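You operate a simulated robot arm through the tools that you are given. There is no shell and no other tool.

The job below is to be done with a simulated robot arm. You get a single attempt, and the scene is never put back.

JOB
Thread the mesh to the feed peg and set the card's pull.
Fine: the line stays locked off; brake knob to free first; hang the yellow leader bar on the feed peg; guide lever down; the display ends on the roller card's pull.

The check looks at the end state, three seconds after you hand in, the way a careful person would. Anything else that was tipped, shoved, dropped, spilled or broken makes it a failure.

ROBOT AND FRAMES
A 6-joint arm with a fingered hand, fixed in place. Base frame: the origin is on the floor under the middle of its stand, x ahead of it, y to its left, z up. Readings come in mm, rad, newtons and seconds.
With the tool pointing down near the work surface it reaches from about 620 to 940 mm from the base axis. Its first joint turns from -2.897 to 2.897 rad. Payload 5 kg.
Tool frame: the origin (TCP) lies between the finger pads and is the grasp point; the fingertips stand 36 mm ahead of it; z points along the fingers, y is the line along which they close. The gripper opens to 120 mm; its body begins 42 mm behind the TCP. The gripper is a hand of 4 fingers: y runs from the thumb to the fingers, the wrist lies at [-19, -123, -211] in the tool frame.
Orientation is that of the tool frame in the base frame, as a unit quaternion [w, x, y, z]. With the fingers straight down and the wrist toward the robot, the tool's x, y and z point along [0, 1, 0], [1, 0, 0] and [0, 0, -1] of the base frame.

CONTROLS
- The arm moves only by the tool jog_arm. Its arguments are lists of equal length, an entry for each row: "rot": the turn, a rotation vector about the tool's x, y, z in units of 8 degrees (1.0 is 8 degrees), a list of three; "travel": the shift along the tool's x, y, z in units of 30 mm (1.0 is 30 mm), a list of three. In form: {"rot": [[wx, wy, wz], ...], "travel": [[dx, dy, dz], ...]}. A call has 1 to 20 rows; each row shifts and turns the commanded pose from where the row before left it, along the tool's axes as they then stand. A call with a number of a shift or a turn outside -1 to 1 is refused whole. A row lasts 0.2 s, in which the tool goes at most 50 mm and 0.15 rad; a call with a longer step from one row to the next is refused whole. A pose out of reach is approached as far as the arm can. The call stops where the force on the tool passes 40 N (or 10 N more than at its start, if that is more) or the arm is blocked; 0.2 s more then pass. In this call time passes only in rows, and 0.2 s behind the last. It gives the time, the measured TCP pose, the force on the tool (base axes), the opening and the grip force at its end, in the units of the frame above (readings bear some noise), with the torque about the TCP (base axes, N m) and any sound that the robot's microphone picked up, and new pictures: "pictures" is both (left out), scene, wrist or none.
- Cameras (640 x 400 px; columns grow to the right, rows downward): "scene" is fixed at [40.3, -493.6, 1592.4]; the picture's right is [0.88, -0.47, 0.00], its down [-0.12, -0.23, -0.97] and it looks along [0.45, 0.86, -0.26] (base axes); focal length 310 px, centre (320, 200). "wrist" rides on the gripper at [73, -101, -142] in the tool frame; the picture's right is [-0.79, 0.29, -0.54], its down [-0.56, -0.70, 0.44] and it looks along [-0.25, 0.65, 0.71] (tool axes); focal length 280 px, centre (320, 200). There is no depth. A picture from a camera that has moved, and an enlarged one, comes with that camera's place and axes in the base frame and with its lens. The place of the scene camera against the robot may be out by one fixed shift of up to 18 mm in any direction.
- raise_lower(by): slides the trunk up (or, below 0, down) by that many mm; the arm rides with it, the base frame stays. It gives what a move gives, with no picture.
- set_fingers(index, middle, ring, thumb_bend, thumb_turn): sets how far each is bent, from 0 (flat) to 100 (curled in); at 30 the hand is open as for a grip, at 70 the pads meet at the TCP. One left out holds its place. A second passes; each finger stops where it meets its share of the squeeze, and holds until it gets a number again. It is the only way to open and close the hand. It gives what a move gives, with no picture; readings hold the bend of each and the force on the fingers (four entries, about 0 where the hand has none), thumb and palm. thumb_turn goes from beside the hand (0) to across from the fingers (100), as for a grip.
- enlarge(camera, box): a new picture of the part [left, top, right, bottom] of that camera's present view, enlarged. It takes no simulated time.
- job_done(): hands the job in; it is judged then, once.

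Places have to be worked out from the pictures, the camera data and where the tool is seen. Open the gripper and draw the arm clear of the work before you hand the job in, unless the task says otherwise.

The tools are called after "Request:" as a command line: name --argument value ..., lists and objects as JSON in quotes. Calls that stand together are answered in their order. jog_arm: Moves the arm, as the interface text tells. Its arguments: {"type":"object","properties":{"rot":{"type":"array","items":{"type":"array","items":{"type":"number"}}},"travel":{"type":"array","items":{"type":"array","items":{"type":"number"}}},"pictures":{"type":"string","enum":["both","scene","wrist","none"]}},"required":["rot","travel"]} The other tools are called the same way: raise_lower (by) moves the trunk up or down; set_fingers (index, middle, ring, thumb_bend, thumb_turn) moves the fingers one by one; enlarge (camera, box) takes an enlarged picture of a part of a camera's view; job_done () hands the job in.

At the start:

```text
time: 0.0
tool_pos: [372.1, 612.1, 1609.7]
orientation: [0.0, 0.707, 0.707, 0.0]
wrist_force: [-0.1, -0.7, -0.7]
torque: [0.0, 0.02, 0.02]
opening: 119.4
grasp_force: 0.1
shape: jaw
bend: [30.0, 30.0, 30.0, 30.0, 98.0]
finger forces: [0.0, 0.0, 0.1, 0.1, 0.0, 0.0]
trunk travel left (down, up): [-669.0, 171.0]
```

scene: 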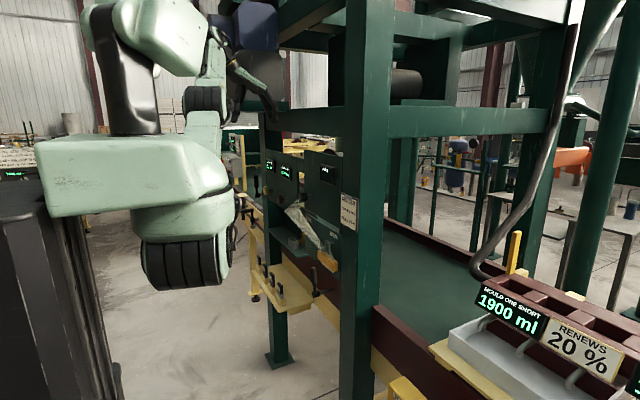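
wrist: 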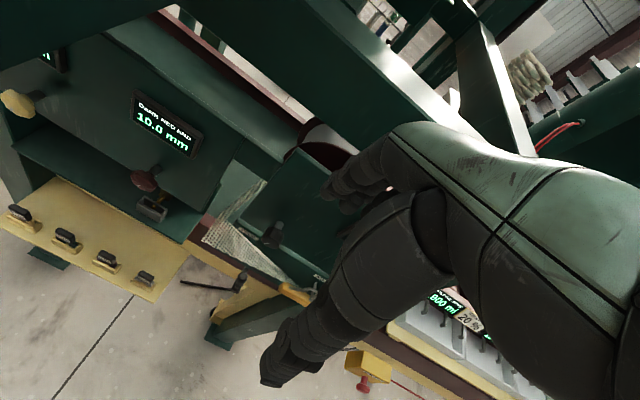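

The scene shows a machine frame with panels, displays and a hanging mesh. I look closer at the relevant parts before moving.

Request:
enlarge --camera "scene" --box '[220, 120, 380, 220]'

Request:
enlarge --camera "scene" --box '[220, 200, 380, 300]'

Request:
enlarge --camera "wrist" --box '[0, 60, 240, 210]'

Request:
enlarge --camera "wrist" --box '[160, 150, 400, 300]'

```text
4.00 times, centred on (300, 170) of scene
camera zoom: at [40.3, -493.6, 1592.4], right [0.88, -0.47, 0.0], down [-0.12, -0.23, -0.97], along [0.45, 0.86, -0.26], focal length 1240 px, centre (400, 320)
```

zoom: 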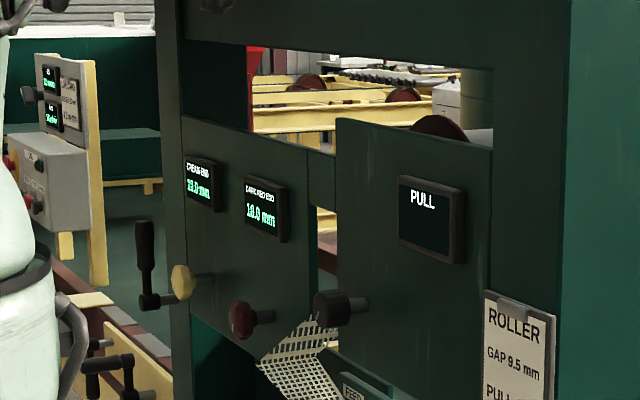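

```text
4.00 times, centred on (300, 250) of scene
camera zoom: at [40.3, -493.6, 1592.4], right [0.88, -0.47, 0.0], down [-0.12, -0.23, -0.97], along [0.45, 0.86, -0.26], focal length 1240 px, centre (400, 0)
```

zoom: 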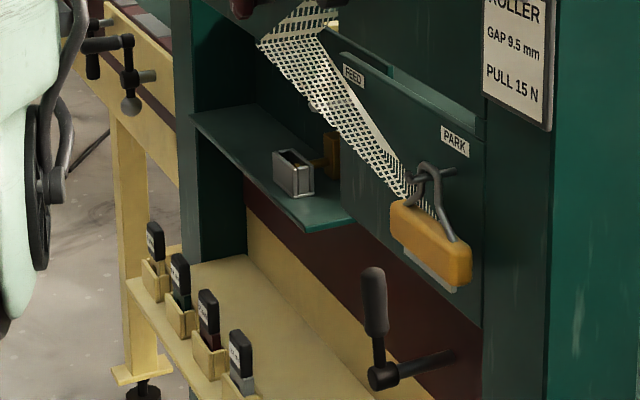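

```text
2.67 times, centred on (120, 135) of wrist
camera zoom: at [268.1, 683.9, 1752.1], right [0.29, -0.79, 0.54], down [-0.7, -0.56, -0.44], along [0.65, -0.25, -0.71], focal length 748 px, centre (853, 373)
```

zoom: 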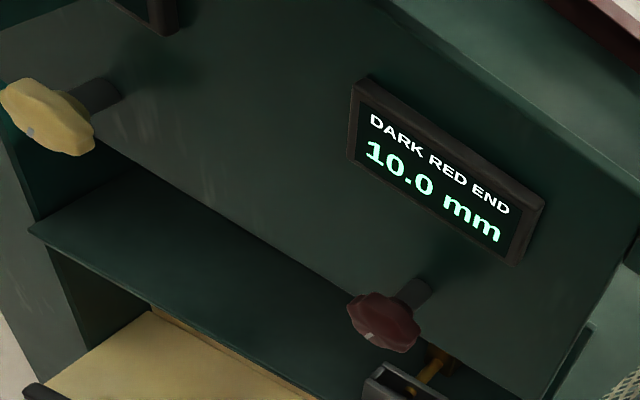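

```text
2.67 times, centred on (280, 225) of wrist
camera zoom: at [268.1, 683.9, 1752.1], right [0.29, -0.79, 0.54], down [-0.7, -0.56, -0.44], along [0.65, -0.25, -0.71], focal length 748 px, centre (427, 133)
```

zoom: 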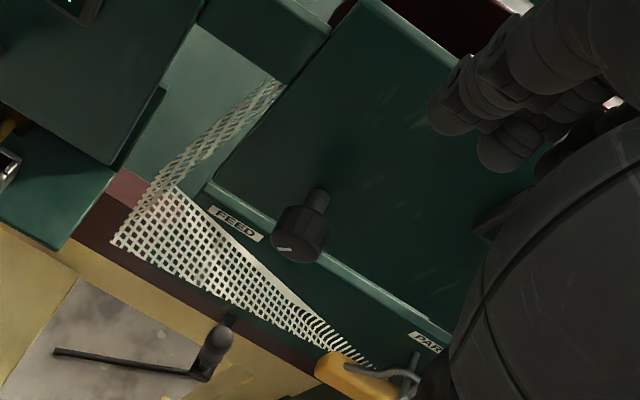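

The yellow bar hangs by a wire hook on the PARK peg, with the mesh trailing up toward FEED. I look at the roller card, the brake knob and the levers nearby at greater zoom.

Request:
enlarge --camera "scene" --box '[320, 180, 368, 210]'

Request:
enlarge --camera "scene" --box '[280, 180, 344, 220]'

Request:
enlarge --camera "scene" --box '[288, 210, 352, 250]'

Request:
enlarge --camera "scene" --box '[288, 250, 352, 290]'

Request:
enlarge --camera "scene" --box '[220, 130, 284, 170]'

Request:
enlarge --camera "scene" --box '[220, 170, 300, 220]'

Request:
enlarge --camera "scene" --box '[240, 250, 304, 310]'

Request:
enlarge --camera "scene" --box '[440, 220, 640, 400]'

Request:
enlarge --camera "wrist" --box '[240, 200, 400, 300]'

Request:
enlarge --camera "wrist" --box '[300, 270, 500, 400]'

```text
13.33 times, centred on (344, 195) of scene
camera zoom: at [40.3, -493.6, 1592.4], right [0.88, -0.47, 0.0], down [-0.12, -0.23, -0.97], along [0.45, 0.86, -0.26], focal length 4132 px, centre (0, 267)
```

zoom: 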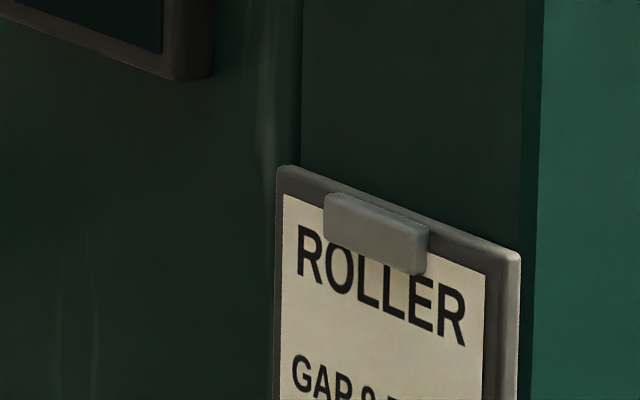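

```text
10.00 times, centred on (312, 200) of scene
camera zoom: at [40.3, -493.6, 1592.4], right [0.88, -0.47, 0.0], down [-0.12, -0.23, -0.97], along [0.45, 0.86, -0.26], focal length 3099 px, centre (400, 200)
```

zoom: 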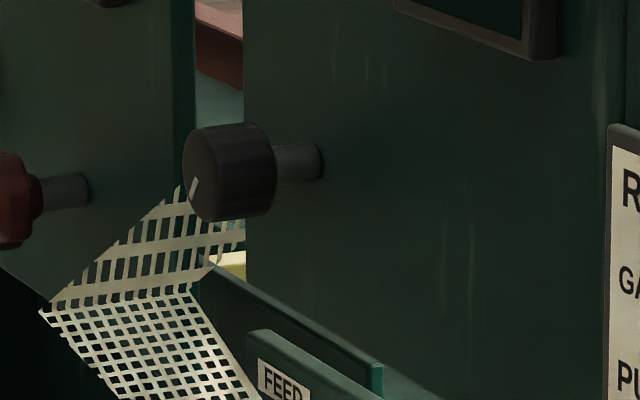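

```text
10.00 times, centred on (320, 230) of scene
camera zoom: at [40.3, -493.6, 1592.4], right [0.88, -0.47, 0.0], down [-0.12, -0.23, -0.97], along [0.45, 0.86, -0.26], focal length 3099 px, centre (320, -100)
```

zoom: 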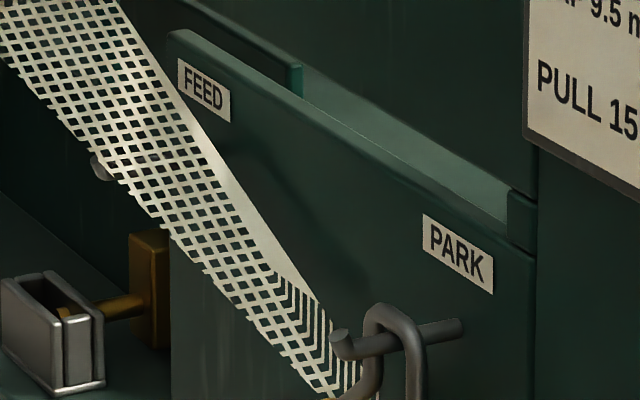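

```text
10.00 times, centred on (320, 270) of scene
camera zoom: at [40.3, -493.6, 1592.4], right [0.88, -0.47, 0.0], down [-0.12, -0.23, -0.97], along [0.45, 0.86, -0.26], focal length 3099 px, centre (320, -500)
```

zoom: 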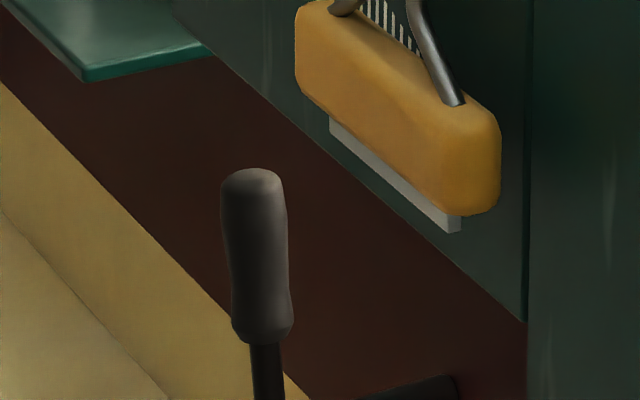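

```text
10.00 times, centred on (252, 150) of scene
camera zoom: at [40.3, -493.6, 1592.4], right [0.88, -0.47, 0.0], down [-0.12, -0.23, -0.97], along [0.45, 0.86, -0.26], focal length 3099 px, centre (1000, 700)
```

zoom: 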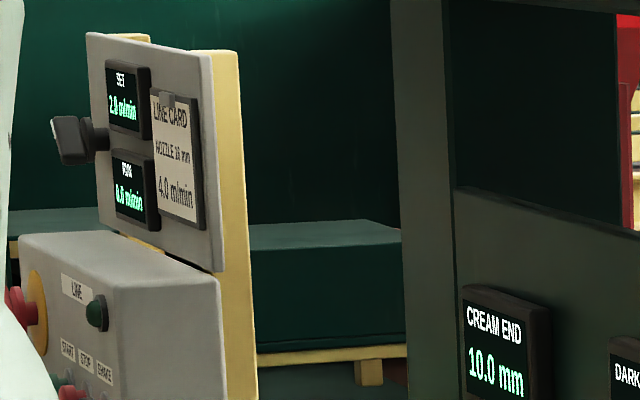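

```text
8.00 times, centred on (260, 195) of scene
camera zoom: at [40.3, -493.6, 1592.4], right [0.88, -0.47, 0.0], down [-0.12, -0.23, -0.97], along [0.45, 0.86, -0.26], focal length 2479 px, centre (800, 240)
```

zoom: 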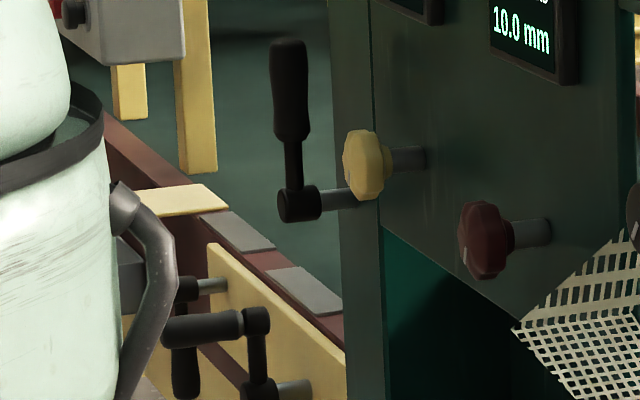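

```text
6.67 times, centred on (272, 280) of scene
camera zoom: at [40.3, -493.6, 1592.4], right [0.88, -0.47, 0.0], down [-0.12, -0.23, -0.97], along [0.45, 0.86, -0.26], focal length 2066 px, centre (640, -333)
```

zoom: 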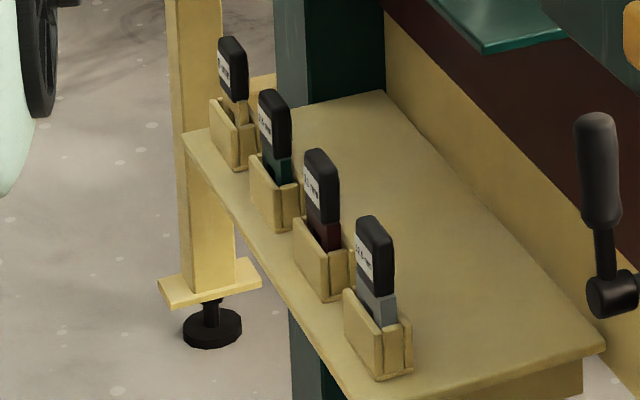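

```text
2.22 times, centred on (540, 310) of scene
camera zoom: at [40.3, -493.6, 1592.4], right [0.88, -0.47, 0.0], down [-0.12, -0.23, -0.97], along [0.45, 0.86, -0.26], focal length 689 px, centre (-169, -44)
```

zoom: 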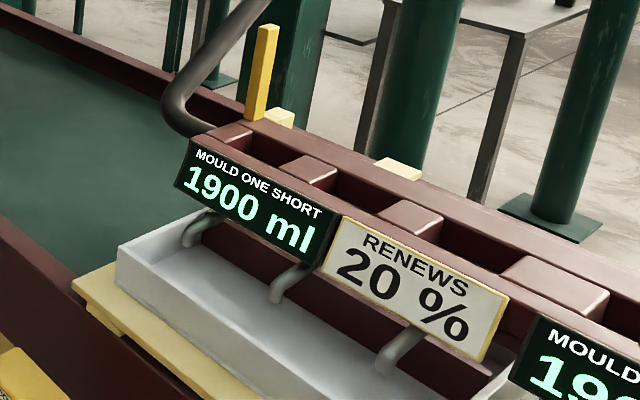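

```text
4.00 times, centred on (320, 250) of wrist
camera zoom: at [268.1, 683.9, 1752.1], right [0.29, -0.79, 0.54], down [-0.7, -0.56, -0.44], along [0.65, -0.25, -0.71], focal length 1122 px, centre (320, 0)
```

zoom: 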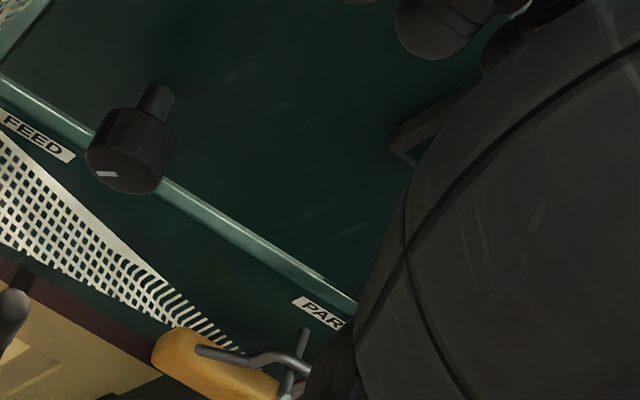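

```text
3.08 times, centred on (400, 335) of wrist
camera zoom: at [268.1, 683.9, 1752.1], right [0.29, -0.79, 0.54], down [-0.7, -0.56, -0.44], along [0.65, -0.25, -0.71], focal length 863 px, centre (74, -215)
```

zoom: 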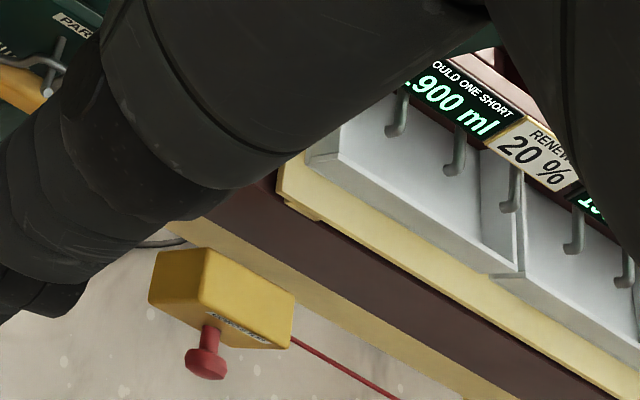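

From triangulating the two cameras, the board with FEED/PARK is at x≈576 facing the robot (FEED label ≈(575,612,1185), PARK label ≈(577,405,1183)), and the brake knob is at ≈(532,581,1290). A lever handle sits at ≈(562,537,963). I lower the trunk a little to get a closer wrist view.

Request:
raise_lower --by -150

Request:
enlarge --camera "wrist" --box '[0, 0, 640, 400]'

Request:
enlarge --camera "scene" --box '[0, 0, 640, 400]'

```text
time: 1.8
tool_pos: [370.6, 611.7, 1460.5]
orientation: [0.0, 0.707, 0.708, 0.0]
wrist_force: [0.1, 0.5, 0.8]
torque: [0.0, -0.02, 0.0]
opening: 119.5
grasp_force: 0.2
shape: jaw
bend: [30.0, 30.0, 30.0, 30.0, 98.0]
finger forces: [0.0, 0.1, 0.0, 0.0, 0.1, 0.0]
trunk travel left (down, up): [-519.0, 321.0]
```

```text
1.00 times, centred on (320, 200) of wrist (not enlarged: the box is as wide or as high as the picture)
camera zoom: at [268.0, 683.7, 1602.3], right [0.29, -0.79, 0.54], down [-0.7, -0.56, -0.44], along [0.65, -0.25, -0.71], focal length 280 px, centre (320, 200)
```

zoom: 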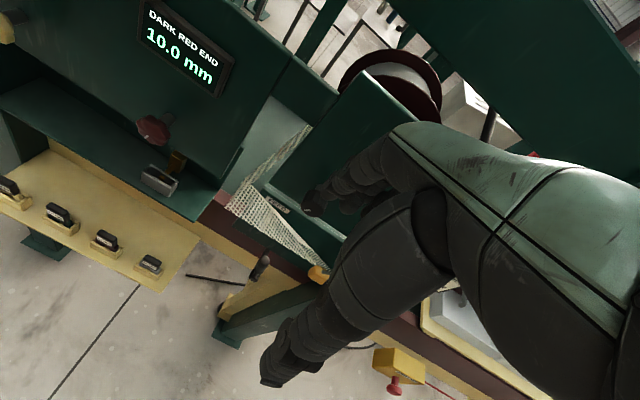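

```text
1.00 times, centred on (320, 200) of scene (not enlarged: the box is as wide or as high as the picture)
camera zoom: at [40.3, -493.6, 1592.4], right [0.88, -0.47, 0.0], down [-0.12, -0.23, -0.97], along [0.45, 0.86, -0.26], focal length 310 px, centre (320, 200)
```

zoom: 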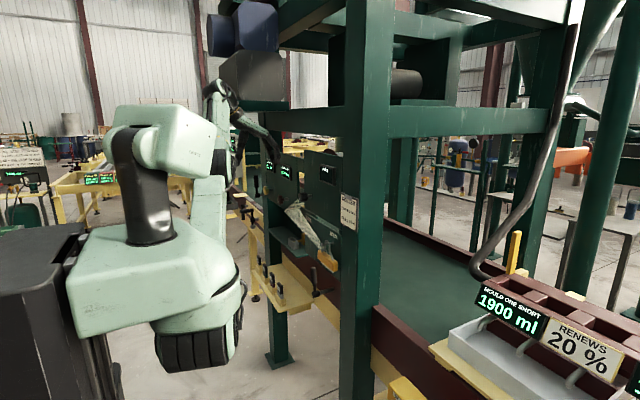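

The hand is clear of the panels. I lower the trunk another 190 mm and then pitch the tool 45° forward to see the front of the panel.

Request:
raise_lower --by -190

Request:
jog_arm --rot '[[0, 0, 0], [0, 0, 0], [0, 0, 0], [-0.9375, 0, 0], [-0.9375, 0, 0], [-0.9375, 0, 0], [-0.9375, 0, 0], [-0.9375, 0, 0], [-0.9375, 0, 0]]' --travel '[[-1, -0.4, 0], [-1, -0.4, 0], [-1, -0.4, 0], [0, 0, 0], [0, 0, 0], [0, 0, 0], [0, 0, 0], [0, 0, 0], [0, 0, 0]]'

```text
time: 3.8
tool_pos: [370.8, 611.1, 1270.3]
orientation: [0.0, 0.707, 0.707, 0.0]
wrist_force: [-0.7, -0.1, 0.0]
torque: [0.0, 0.01, 0.01]
opening: 119.7
grasp_force: 0.1
shape: jaw
bend: [30.0, 30.0, 30.0, 30.0, 98.0]
finger forces: [0.0, 0.0, 0.0, 0.1, 0.0, 0.0]
trunk travel left (down, up): [-329.0, 511.0]
```

```text
time: 5.8
tool_pos: [370.4, 618.7, 1279.7]
orientation: [0.272, 0.653, 0.653, 0.271]
wrist_force: [1.3, -0.1, 0.2]
torque: [0.01, 0.0, -0.02]
opening: 120.0
grasp_force: 0.1
shape: jaw
bend: [30.0, 30.0, 30.0, 30.0, 98.0]
finger forces: [0.1, 0.0, 0.0, 0.1, 0.0, 0.1]
out of reach, approached as far as the arm can: row 1, 2, 3, 4
trunk travel left (down, up): [-329.0, 511.0]
camera wrist: at [197.7, 690.8, 1308.1], right [-0.18, -0.79, 0.59], down [-0.18, -0.56, -0.81], along [0.97, -0.25, -0.04], focal length 280 px, centre (320, 200)
```

scene: 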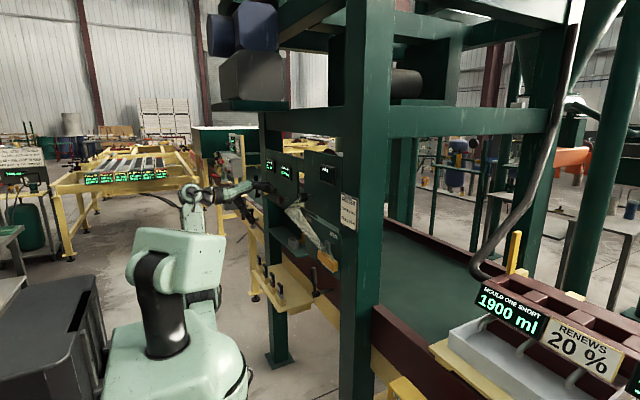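
wrist: 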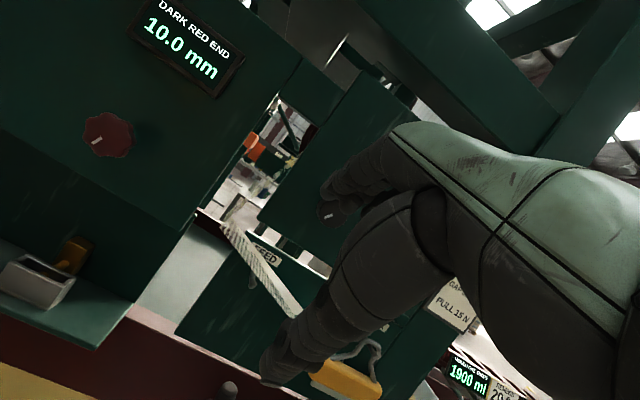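

The wrist camera now faces the panel; part of the move was outside the inner reach. I zoom in on the bar, pegs, knob and card from here.

Request:
enlarge --camera "wrist" --box '[200, 190, 360, 290]'

Request:
enlarge --camera "wrist" --box '[220, 300, 380, 400]'

Request:
enlarge --camera "wrist" --box '[380, 260, 500, 335]'

Request:
enlarge --camera "wrist" --box '[0, 220, 240, 400]'

```text
4.00 times, centred on (280, 240) of wrist
camera zoom: at [197.7, 690.8, 1308.1], right [-0.18, -0.79, 0.59], down [-0.18, -0.56, -0.81], along [0.97, -0.25, -0.04], focal length 1122 px, centre (480, 40)
```

zoom: 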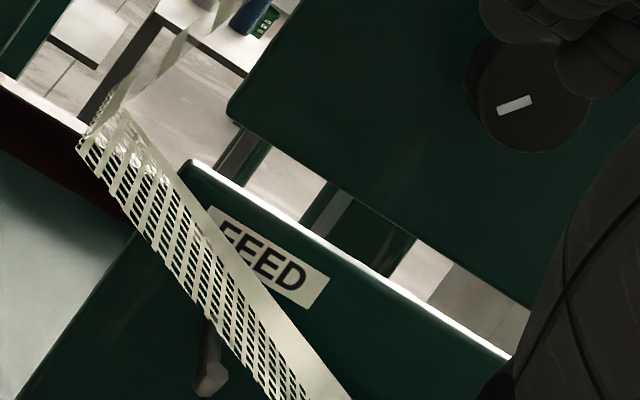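

```text
4.00 times, centred on (300, 350) of wrist
camera zoom: at [197.7, 690.8, 1308.1], right [-0.18, -0.79, 0.59], down [-0.18, -0.56, -0.81], along [0.97, -0.25, -0.04], focal length 1122 px, centre (400, -400)
```

zoom: 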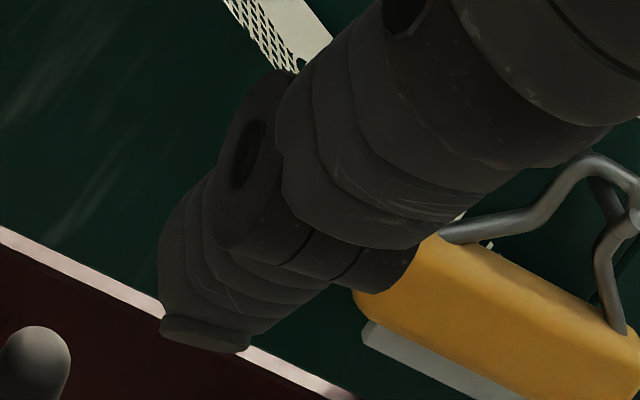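

```text
5.33 times, centred on (440, 298) of wrist
camera zoom: at [197.7, 690.8, 1308.1], right [-0.18, -0.79, 0.59], down [-0.18, -0.56, -0.81], along [0.97, -0.25, -0.04], focal length 1495 px, centre (-320, -320)
```

zoom: 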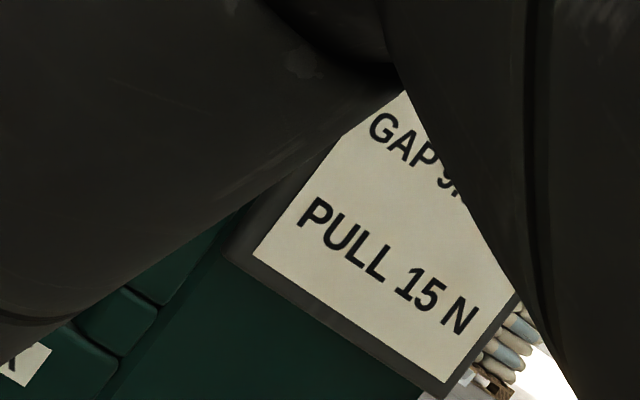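

```text
2.22 times, centred on (120, 310) of wrist
camera zoom: at [197.7, 690.8, 1308.1], right [-0.18, -0.79, 0.59], down [-0.18, -0.56, -0.81], along [0.97, -0.25, -0.04], focal length 623 px, centre (764, -44)
```

zoom: 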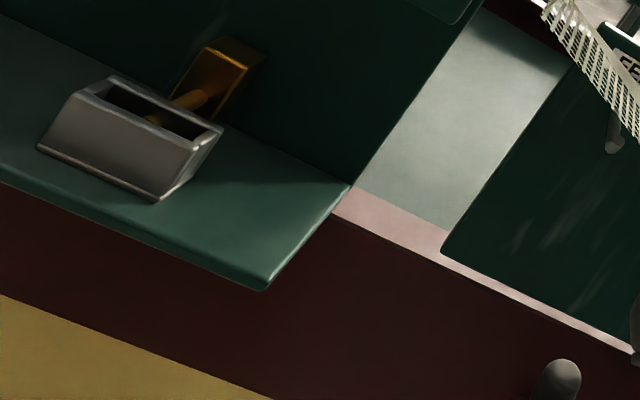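

The card reads PULL 15 N, and the knob's pointer looks to be near 7 o'clock. I raise the trunk so the shoulder sits above the work, which allows a closer radius, then jog down toward the bar to look at it.

Request:
raise_lower --by 300

Request:
jog_arm --rot '[[0, 0, 0], [0, 0, 0], [0, 0, 0], [0, 0, 0], [0, 0, 0], [0, 0, 0], [0, 0, 0]]' --travel '[[-0.5, -1, 1], [-0.5, -1, 1], [-0.5, -1, 1], [-0.5, -1, 1], [-0.5, -1, 1], [-0.5, -1, 1], [-0.5, -1, 1]]'

```text
time: 8.8
tool_pos: [372.4, 617.9, 1580.1]
orientation: [0.271, 0.653, 0.654, 0.271]
wrist_force: [0.0, -0.6, -0.1]
torque: [0.03, 0.02, -0.01]
opening: 119.8
grasp_force: 0.2
shape: jaw
bend: [30.0, 30.0, 30.0, 30.0, 98.0]
finger forces: [0.0, 0.0, 0.0, 0.0, 0.0, 0.0]
trunk travel left (down, up): [-629.0, 211.0]
```

```text
time: 10.4
tool_pos: [374.6, 509.8, 1281.3]
orientation: [0.27, 0.653, 0.653, 0.272]
wrist_force: [0.4, 0.3, -0.5]
torque: [0.07, 0.02, -0.03]
opening: 119.8
grasp_force: 0.0
shape: jaw
bend: [30.0, 30.0, 30.0, 30.0, 98.0]
finger forces: [0.0, 0.1, 0.1, 0.0, 0.1, 0.1]
trunk travel left (down, up): [-629.0, 211.0]
camera wrist: at [200.1, 582.7, 1310.7], right [-0.18, -0.79, 0.59], down [-0.18, -0.56, -0.81], along [0.97, -0.25, -0.04], focal length 280 px, centre (320, 200)
```

scene: 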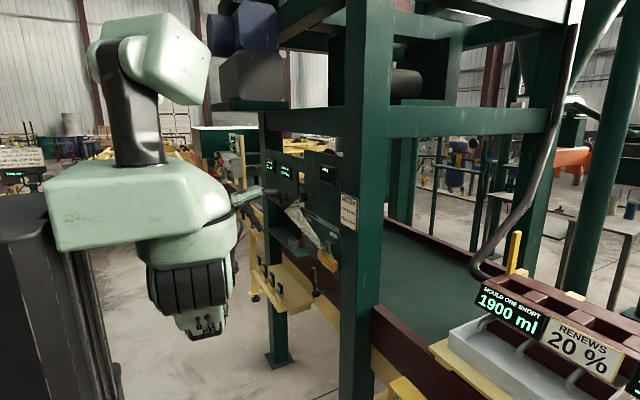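
wrist: 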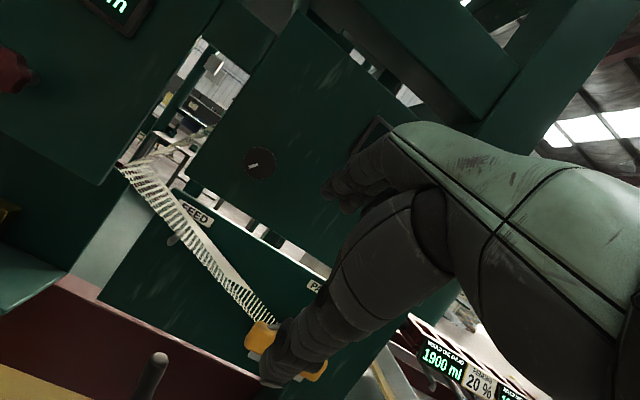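

This pose is reachable with the trunk up. I zoom on the knob, the bar, and the lever from here.

Request:
enlarge --camera "wrist" --box '[220, 130, 300, 180]'

Request:
enlarge --camera "wrist" --box '[200, 290, 360, 390]'

Request:
enlarge --camera "wrist" --box '[100, 140, 260, 260]'

Request:
enlarge --camera "wrist" --box '[60, 260, 240, 400]'

```text
8.00 times, centred on (260, 155) of wrist
camera zoom: at [200.1, 582.7, 1310.7], right [-0.18, -0.79, 0.59], down [-0.18, -0.56, -0.81], along [0.97, -0.25, -0.04], focal length 2243 px, centre (800, 560)
```

zoom: 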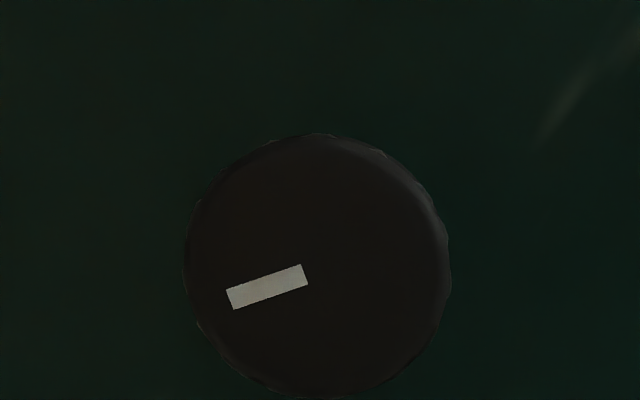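

```text
4.00 times, centred on (280, 340) of wrist
camera zoom: at [200.1, 582.7, 1310.7], right [-0.18, -0.79, 0.59], down [-0.18, -0.56, -0.81], along [0.97, -0.25, -0.04], focal length 1122 px, centre (480, -360)
```

zoom: 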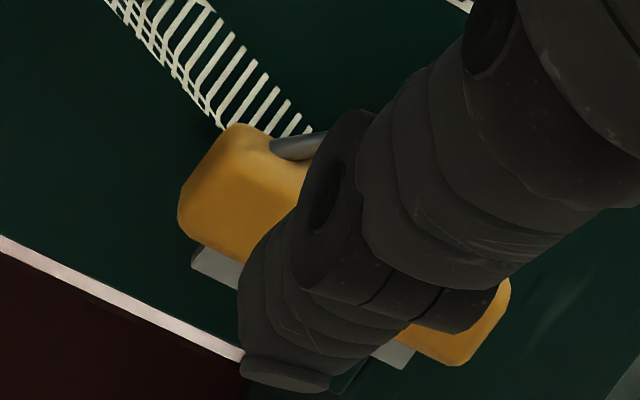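

```text
3.33 times, centred on (180, 200) of wrist
camera zoom: at [200.1, 582.7, 1310.7], right [-0.18, -0.79, 0.59], down [-0.18, -0.56, -0.81], along [0.97, -0.25, -0.04], focal length 935 px, centre (787, 200)
```

zoom: 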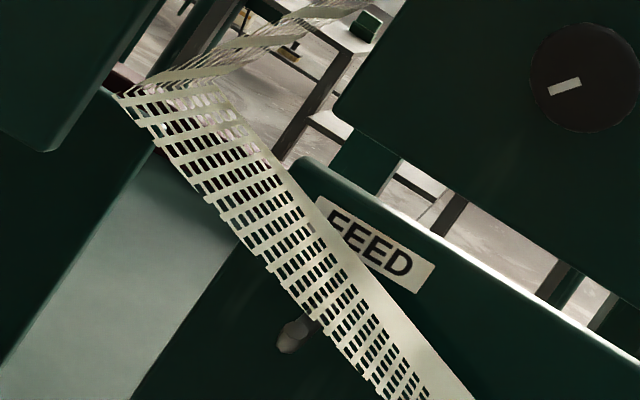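

```text
2.86 times, centred on (150, 330) of wrist
camera zoom: at [200.1, 582.7, 1310.7], right [-0.18, -0.79, 0.59], down [-0.18, -0.56, -0.81], along [0.97, -0.25, -0.04], focal length 801 px, centre (806, -171)
```

zoom: 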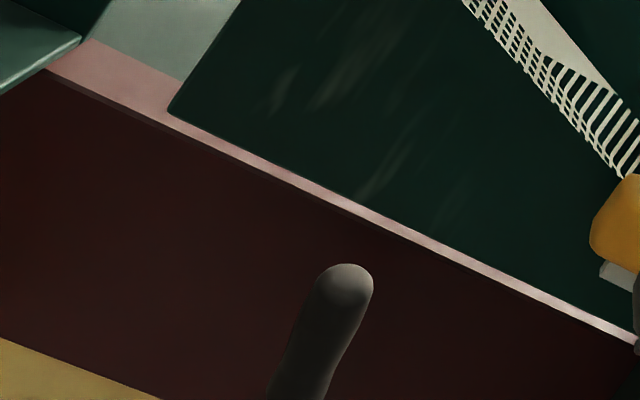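

The knob is round, ~38 mm in diameter, with its front centre at about (530,581,1291) and the pointer near 7 o'clock. The PULL panel is at x≈578. I line up in front of the knob and pitch the tool to point straight at the panel (+x).

Request:
jog_arm --rot '[[0, 0, 0], [0, 0, 0], [0, 0, 0], [-0.9375, 0, 0], [-0.9375, 0, 0], [-0.9375, 0, 0], [-0.9375, 0, 0], [-0.9375, 0, 0], [-0.9375, 0, 0]]' --travel '[[0.79, 0.35, 0.35], [0.79, 0.35, 0.35], [0.79, 0.35, 0.35], [0, 0, 0], [0, 0, 0], [0, 0, 0], [0, 0, 0], [0, 0, 0], [0, 0, 0]]'

```text
time: 12.4
tool_pos: [416.6, 584.3, 1283.4]
orientation: [0.499, 0.499, 0.501, 0.501]
wrist_force: [0.4, 0.0, -0.3]
torque: [0.02, -0.02, 0.01]
opening: 119.8
grasp_force: 0.1
shape: jaw
bend: [30.0, 30.0, 30.0, 30.0, 98.0]
finger forces: [0.1, 0.0, 0.0, 0.0, 0.0, 0.0]
trunk travel left (down, up): [-629.0, 211.0]
camera wrist: at [272.6, 655.6, 1181.7], right [-0.54, -0.79, 0.29], down [0.44, -0.56, -0.7], along [0.71, -0.25, 0.65], focal length 280 px, centre (320, 200)
```

scene: 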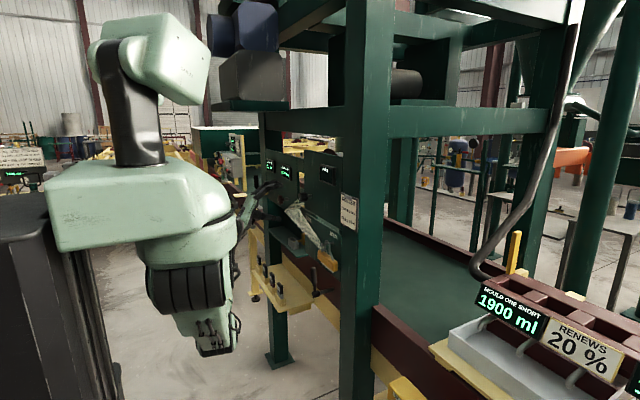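
wrist: 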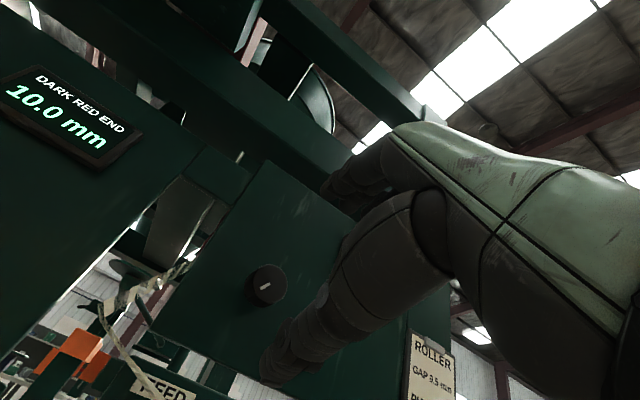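

The tool now points along +x below and in front of the knob. I zoom to refine the knob centre.

Request:
enlarge --camera "wrist" --box '[228, 250, 308, 300]'

Request:
enlarge --camera "scene" --box '[230, 160, 350, 235]'

```text
8.00 times, centred on (268, 275) of wrist
camera zoom: at [272.6, 655.6, 1181.7], right [-0.54, -0.79, 0.29], down [0.44, -0.56, -0.7], along [0.71, -0.25, 0.65], focal length 2243 px, centre (736, -400)
```

zoom: 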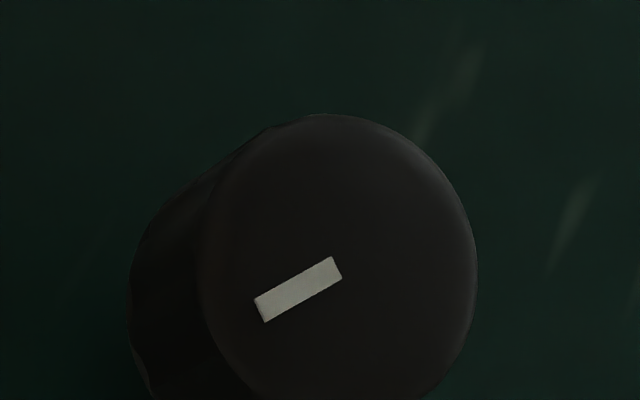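

```text
5.33 times, centred on (290, 198) of scene
camera zoom: at [40.3, -493.6, 1592.4], right [0.88, -0.47, 0.0], down [-0.12, -0.23, -0.97], along [0.45, 0.86, -0.26], focal length 1653 px, centre (480, 213)
```

zoom: 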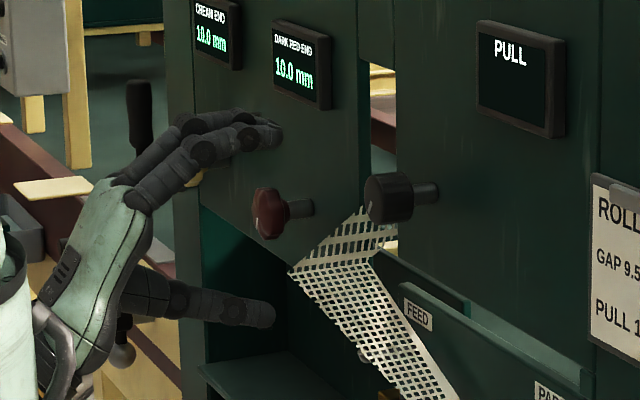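

The refined knob front centre is about (534,580,1291). I move the open hand in around it so the TCP is just in front of the face and the fingertips stay short of the panel.

Request:
jog_arm --rot '[[0, 0, 0], [0, 0, 0], [0, 0, 0], [0, 0, 0], [0, 0, 0]]' --travel '[[-0.07, 0.125, 0.7], [-0.07, 0.125, 0.75], [0, 0, 0.75], [0, 0, 0.75], [0, 0, 0.72]]'

Request:
enlarge --camera "scene" --box '[250, 160, 350, 222]'

Request:
enlarge --camera "wrist" --box '[200, 150, 400, 400]'

```text
time: 13.6
tool_pos: [526.5, 579.4, 1288.9]
orientation: [0.5, 0.501, 0.5, 0.499]
wrist_force: [-0.7, -0.2, -0.2]
torque: [-0.02, -0.02, -0.01]
opening: 119.8
grasp_force: 0.1
shape: jaw
bend: [30.0, 30.0, 30.0, 30.0, 98.0]
finger forces: [0.0, 0.0, 0.1, 0.0, 0.0, 0.0]
trunk travel left (down, up): [-629.0, 211.0]
camera wrist: at [382.3, 651.5, 1188.3], right [-0.54, -0.79, 0.29], down [0.44, -0.56, -0.7], along [0.71, -0.25, 0.65], focal length 280 px, centre (320, 200)
```

scene: 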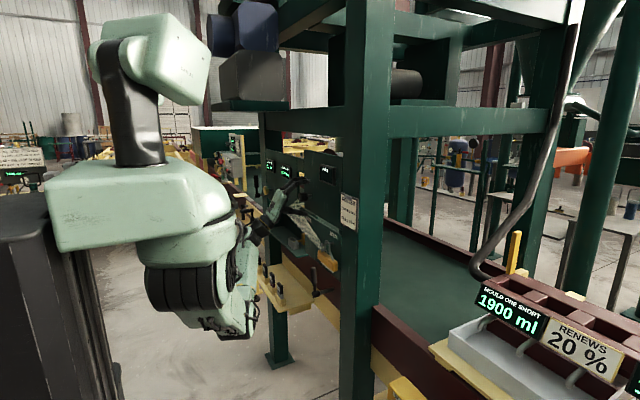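
wrist: 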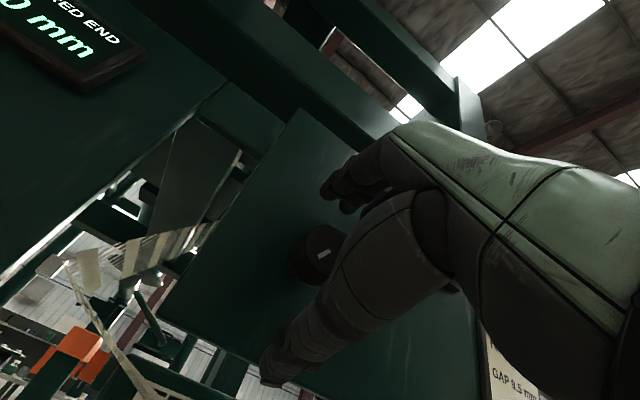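

```text
6.40 times, centred on (300, 191) of scene
camera zoom: at [40.3, -493.6, 1592.4], right [0.88, -0.47, 0.0], down [-0.12, -0.23, -0.97], along [0.45, 0.86, -0.26], focal length 1983 px, centre (448, 258)
```

zoom: 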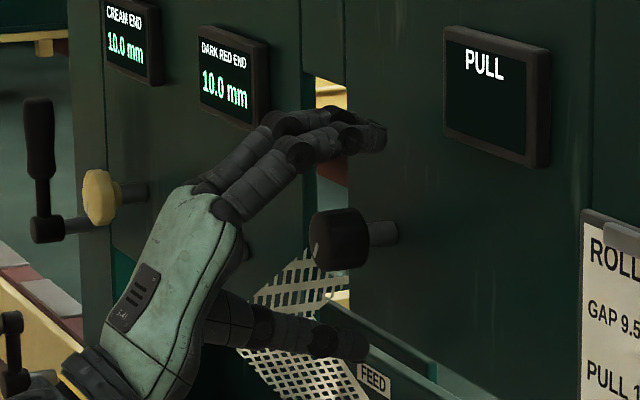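

```text
1.60 times, centred on (300, 275) of wrist
camera zoom: at [382.3, 651.5, 1188.3], right [-0.54, -0.79, 0.29], down [0.44, -0.56, -0.7], along [0.71, -0.25, 0.65], focal length 449 px, centre (352, 80)
```

zoom: 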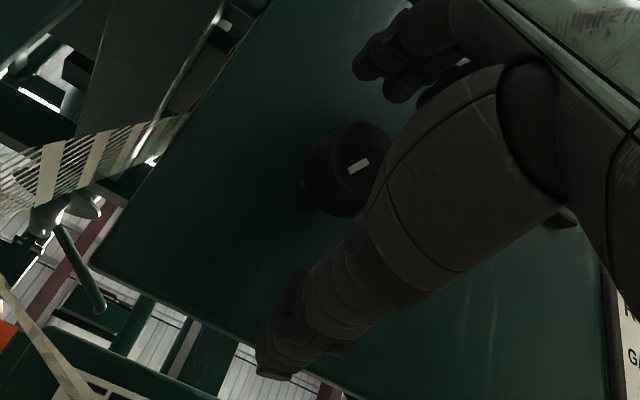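

The hand straddles the knob, with the TCP within a few mm of its centre. I close the fingers and thumb gently on it.

Request:
set_fingers --index 62 --middle 62 --ring 62 --thumb_bend 62

Request:
enlarge --camera "scene" --box '[250, 160, 350, 222]'

Request:
enlarge --camera "wrist" --box '[240, 150, 440, 275]'

```text
time: 14.6
tool_pos: [526.8, 579.0, 1290.4]
orientation: [0.5, 0.5, 0.5, 0.5]
wrist_force: [-0.1, -0.4, 0.0]
torque: [0.01, -0.02, 0.01]
opening: 35.9
grasp_force: 3.1
shape: fingers
bend: [60.0, 61.0, 62.0, 60.0, 97.0]
finger forces: [2.2, 0.4, 0.0, 0.0, 2.3, 0.0]
trunk travel left (down, up): [-629.0, 211.0]
```

```text
6.40 times, centred on (300, 191) of scene
camera zoom: at [40.3, -493.6, 1592.4], right [0.88, -0.47, 0.0], down [-0.12, -0.23, -0.97], along [0.45, 0.86, -0.26], focal length 1983 px, centre (448, 258)
```

zoom: 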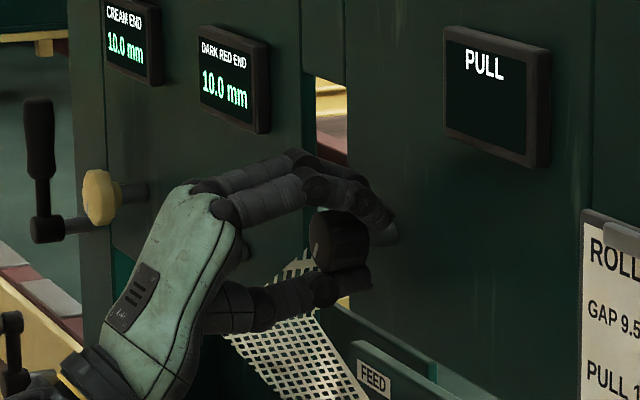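

```text
3.20 times, centred on (340, 212) of wrist
camera zoom: at [381.9, 651.5, 1188.7], right [-0.54, -0.79, 0.29], down [0.44, -0.56, -0.7], along [0.71, -0.25, 0.65], focal length 897 px, centre (256, 160)
```

zoom: 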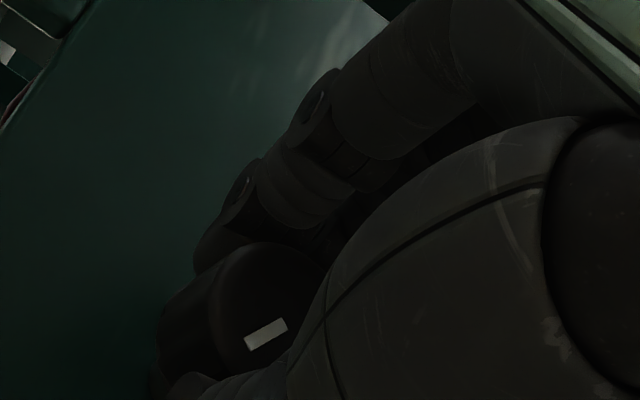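

Index and thumb are lightly in contact (≈2 N). I firm up the grip.

Request:
set_fingers --index 72 --middle 72 --ring 68 --thumb_bend 72

Request:
enlarge --camera "scene" --box '[250, 160, 350, 222]'

```text
time: 15.6
tool_pos: [526.9, 578.5, 1291.0]
orientation: [0.499, 0.5, 0.5, 0.501]
wrist_force: [5.4, -1.8, 6.6]
torque: [-0.01, -0.1, 0.02]
opening: 32.9
grasp_force: 16.5
shape: fingers
bend: [61.0, 64.0, 68.0, 63.0, 96.0]
finger forces: [11.0, 9.2, 0.1, 0.0, 13.0, 0.1]
trunk travel left (down, up): [-629.0, 211.0]
```

```text
6.40 times, centred on (300, 191) of scene
camera zoom: at [40.3, -493.6, 1592.4], right [0.88, -0.47, 0.0], down [-0.12, -0.23, -0.97], along [0.45, 0.86, -0.26], focal length 1983 px, centre (448, 258)
```

zoom: 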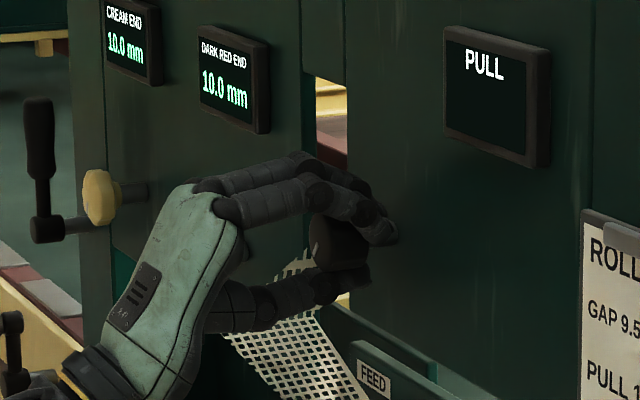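

The grip is firm (≈11/9/13 N). I test by rotating the knob counter-clockwise (as seen from the front) in small steps and watch the torque.

Request:
jog_arm --rot '[[0, 0, -0.5], [0, 0, -0.5], [0, 0, -0.5], [0, 0, -0.5]]' --travel '[[0, 0, 0], [0, 0, 0], [0, 0, 0], [0, 0, 0]]' --pictures "wrist"

Request:
enlarge --camera "wrist" --box '[240, 190, 360, 270]'

Request:
enlarge --camera "scene" --box '[270, 160, 350, 210]'

```text
time: 16.6
tool_pos: [526.6, 577.5, 1291.7]
orientation: [0.565, 0.426, 0.565, 0.425]
wrist_force: [3.6, -2.7, 8.1]
torque: [0.07, -0.14, -0.08]
opening: 32.7
grasp_force: 17.0
shape: fingers
bend: [60.0, 65.0, 68.0, 63.0, 96.0]
finger forces: [10.7, 9.8, 0.0, 0.0, 12.6, 0.0]
trunk travel left (down, up): [-629.0, 211.0]
camera wrist: at [382.6, 619.7, 1173.9], right [-0.54, -0.68, 0.49], down [0.44, -0.73, -0.52], along [0.71, -0.06, 0.7], focal length 280 px, centre (320, 200)
```

wrist: 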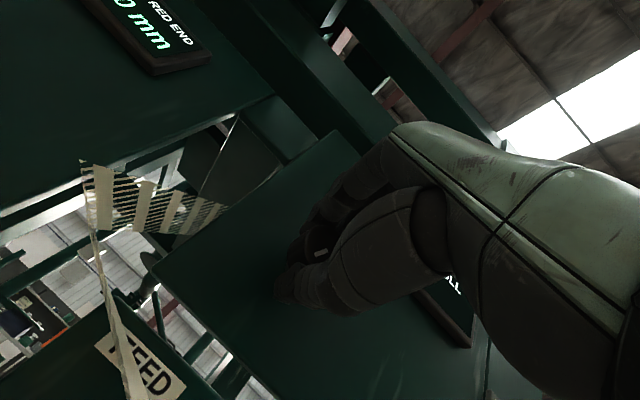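

```text
5.00 times, centred on (300, 230) of wrist
camera zoom: at [382.6, 619.7, 1173.9], right [-0.54, -0.68, 0.49], down [0.44, -0.73, -0.52], along [0.71, -0.06, 0.7], focal length 1402 px, centre (420, 50)
```

zoom: 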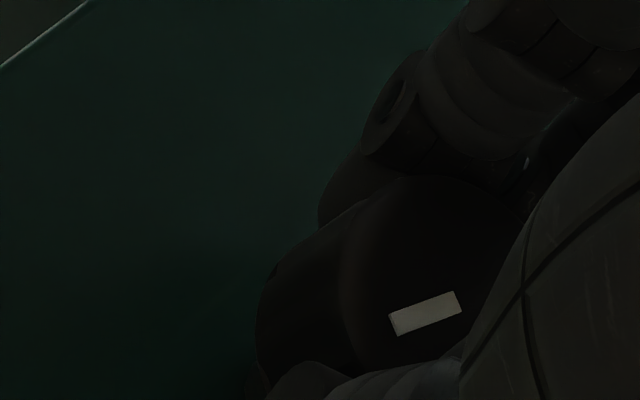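

```text
8.00 times, centred on (310, 185) of scene
camera zoom: at [40.3, -493.6, 1592.4], right [0.88, -0.47, 0.0], down [-0.12, -0.23, -0.97], along [0.45, 0.86, -0.26], focal length 2479 px, centre (400, 320)
```

zoom: 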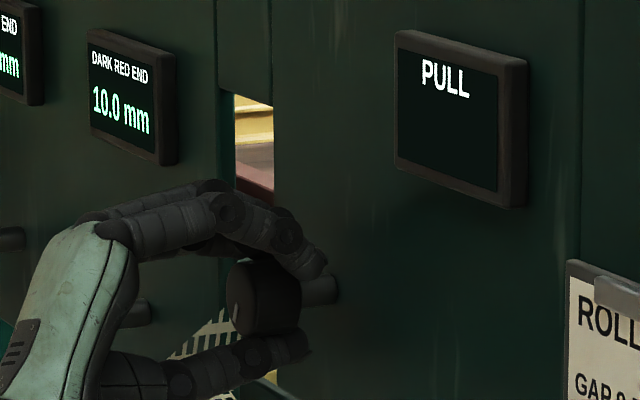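

The knob turned with the hand (tick kept its angle in the hand camera) at low torque, with no stop reached. I continue counter-clockwise.

Request:
jog_arm --rot '[[0, 0, -0.7], [0, 0, -0.7], [0, 0, -0.7], [0, 0, -0.7], [0, 0, -0.7], [0, 0, -0.7]]' --travel '[[0, 0, 0], [0, 0, 0], [0, 0, 0], [0, 0, 0], [0, 0, 0], [0, 0, 0]]' --pictures "wrist"

Request:
enlarge --camera "wrist" --box '[240, 190, 360, 270]'

Request:
enlarge --camera "scene" --box '[270, 160, 350, 210]'

```text
time: 18.0
tool_pos: [525.9, 578.5, 1291.1]
orientation: [0.664, 0.243, 0.663, 0.245]
wrist_force: [8.6, 1.1, 13.2]
torque: [0.08, -0.33, -0.01]
opening: 33.1
grasp_force: 17.7
shape: fingers
bend: [60.0, 64.0, 68.0, 63.0, 96.0]
finger forces: [11.5, 12.6, 0.0, 0.1, 11.4, 0.0]
trunk travel left (down, up): [-629.0, 211.0]
camera wrist: at [382.5, 548.5, 1170.1], right [-0.54, -0.29, 0.79], down [0.44, -0.9, -0.03], along [0.71, 0.33, 0.62], focal length 280 px, centre (320, 200)
```

wrist: 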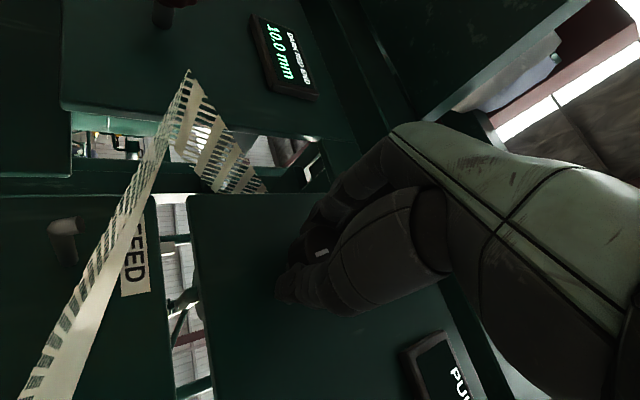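

```text
5.00 times, centred on (300, 230) of wrist
camera zoom: at [382.5, 548.5, 1170.1], right [-0.54, -0.29, 0.79], down [0.44, -0.9, -0.03], along [0.71, 0.33, 0.62], focal length 1402 px, centre (420, 50)
```

zoom: 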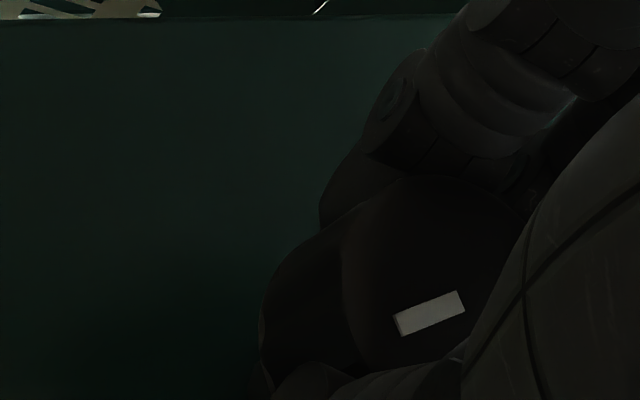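

```text
8.00 times, centred on (310, 185) of scene
camera zoom: at [40.3, -493.6, 1592.4], right [0.88, -0.47, 0.0], down [-0.12, -0.23, -0.97], along [0.45, 0.86, -0.26], focal length 2479 px, centre (400, 320)
```

zoom: 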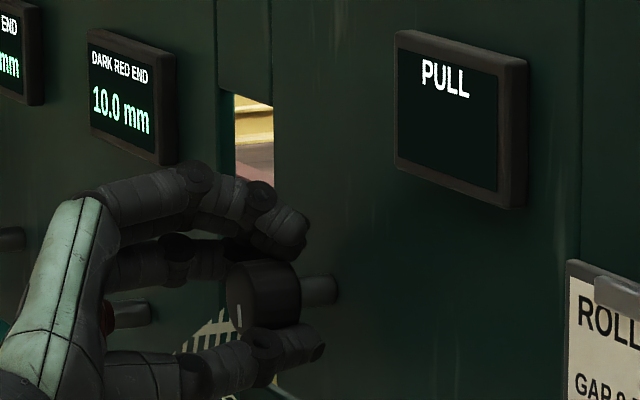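

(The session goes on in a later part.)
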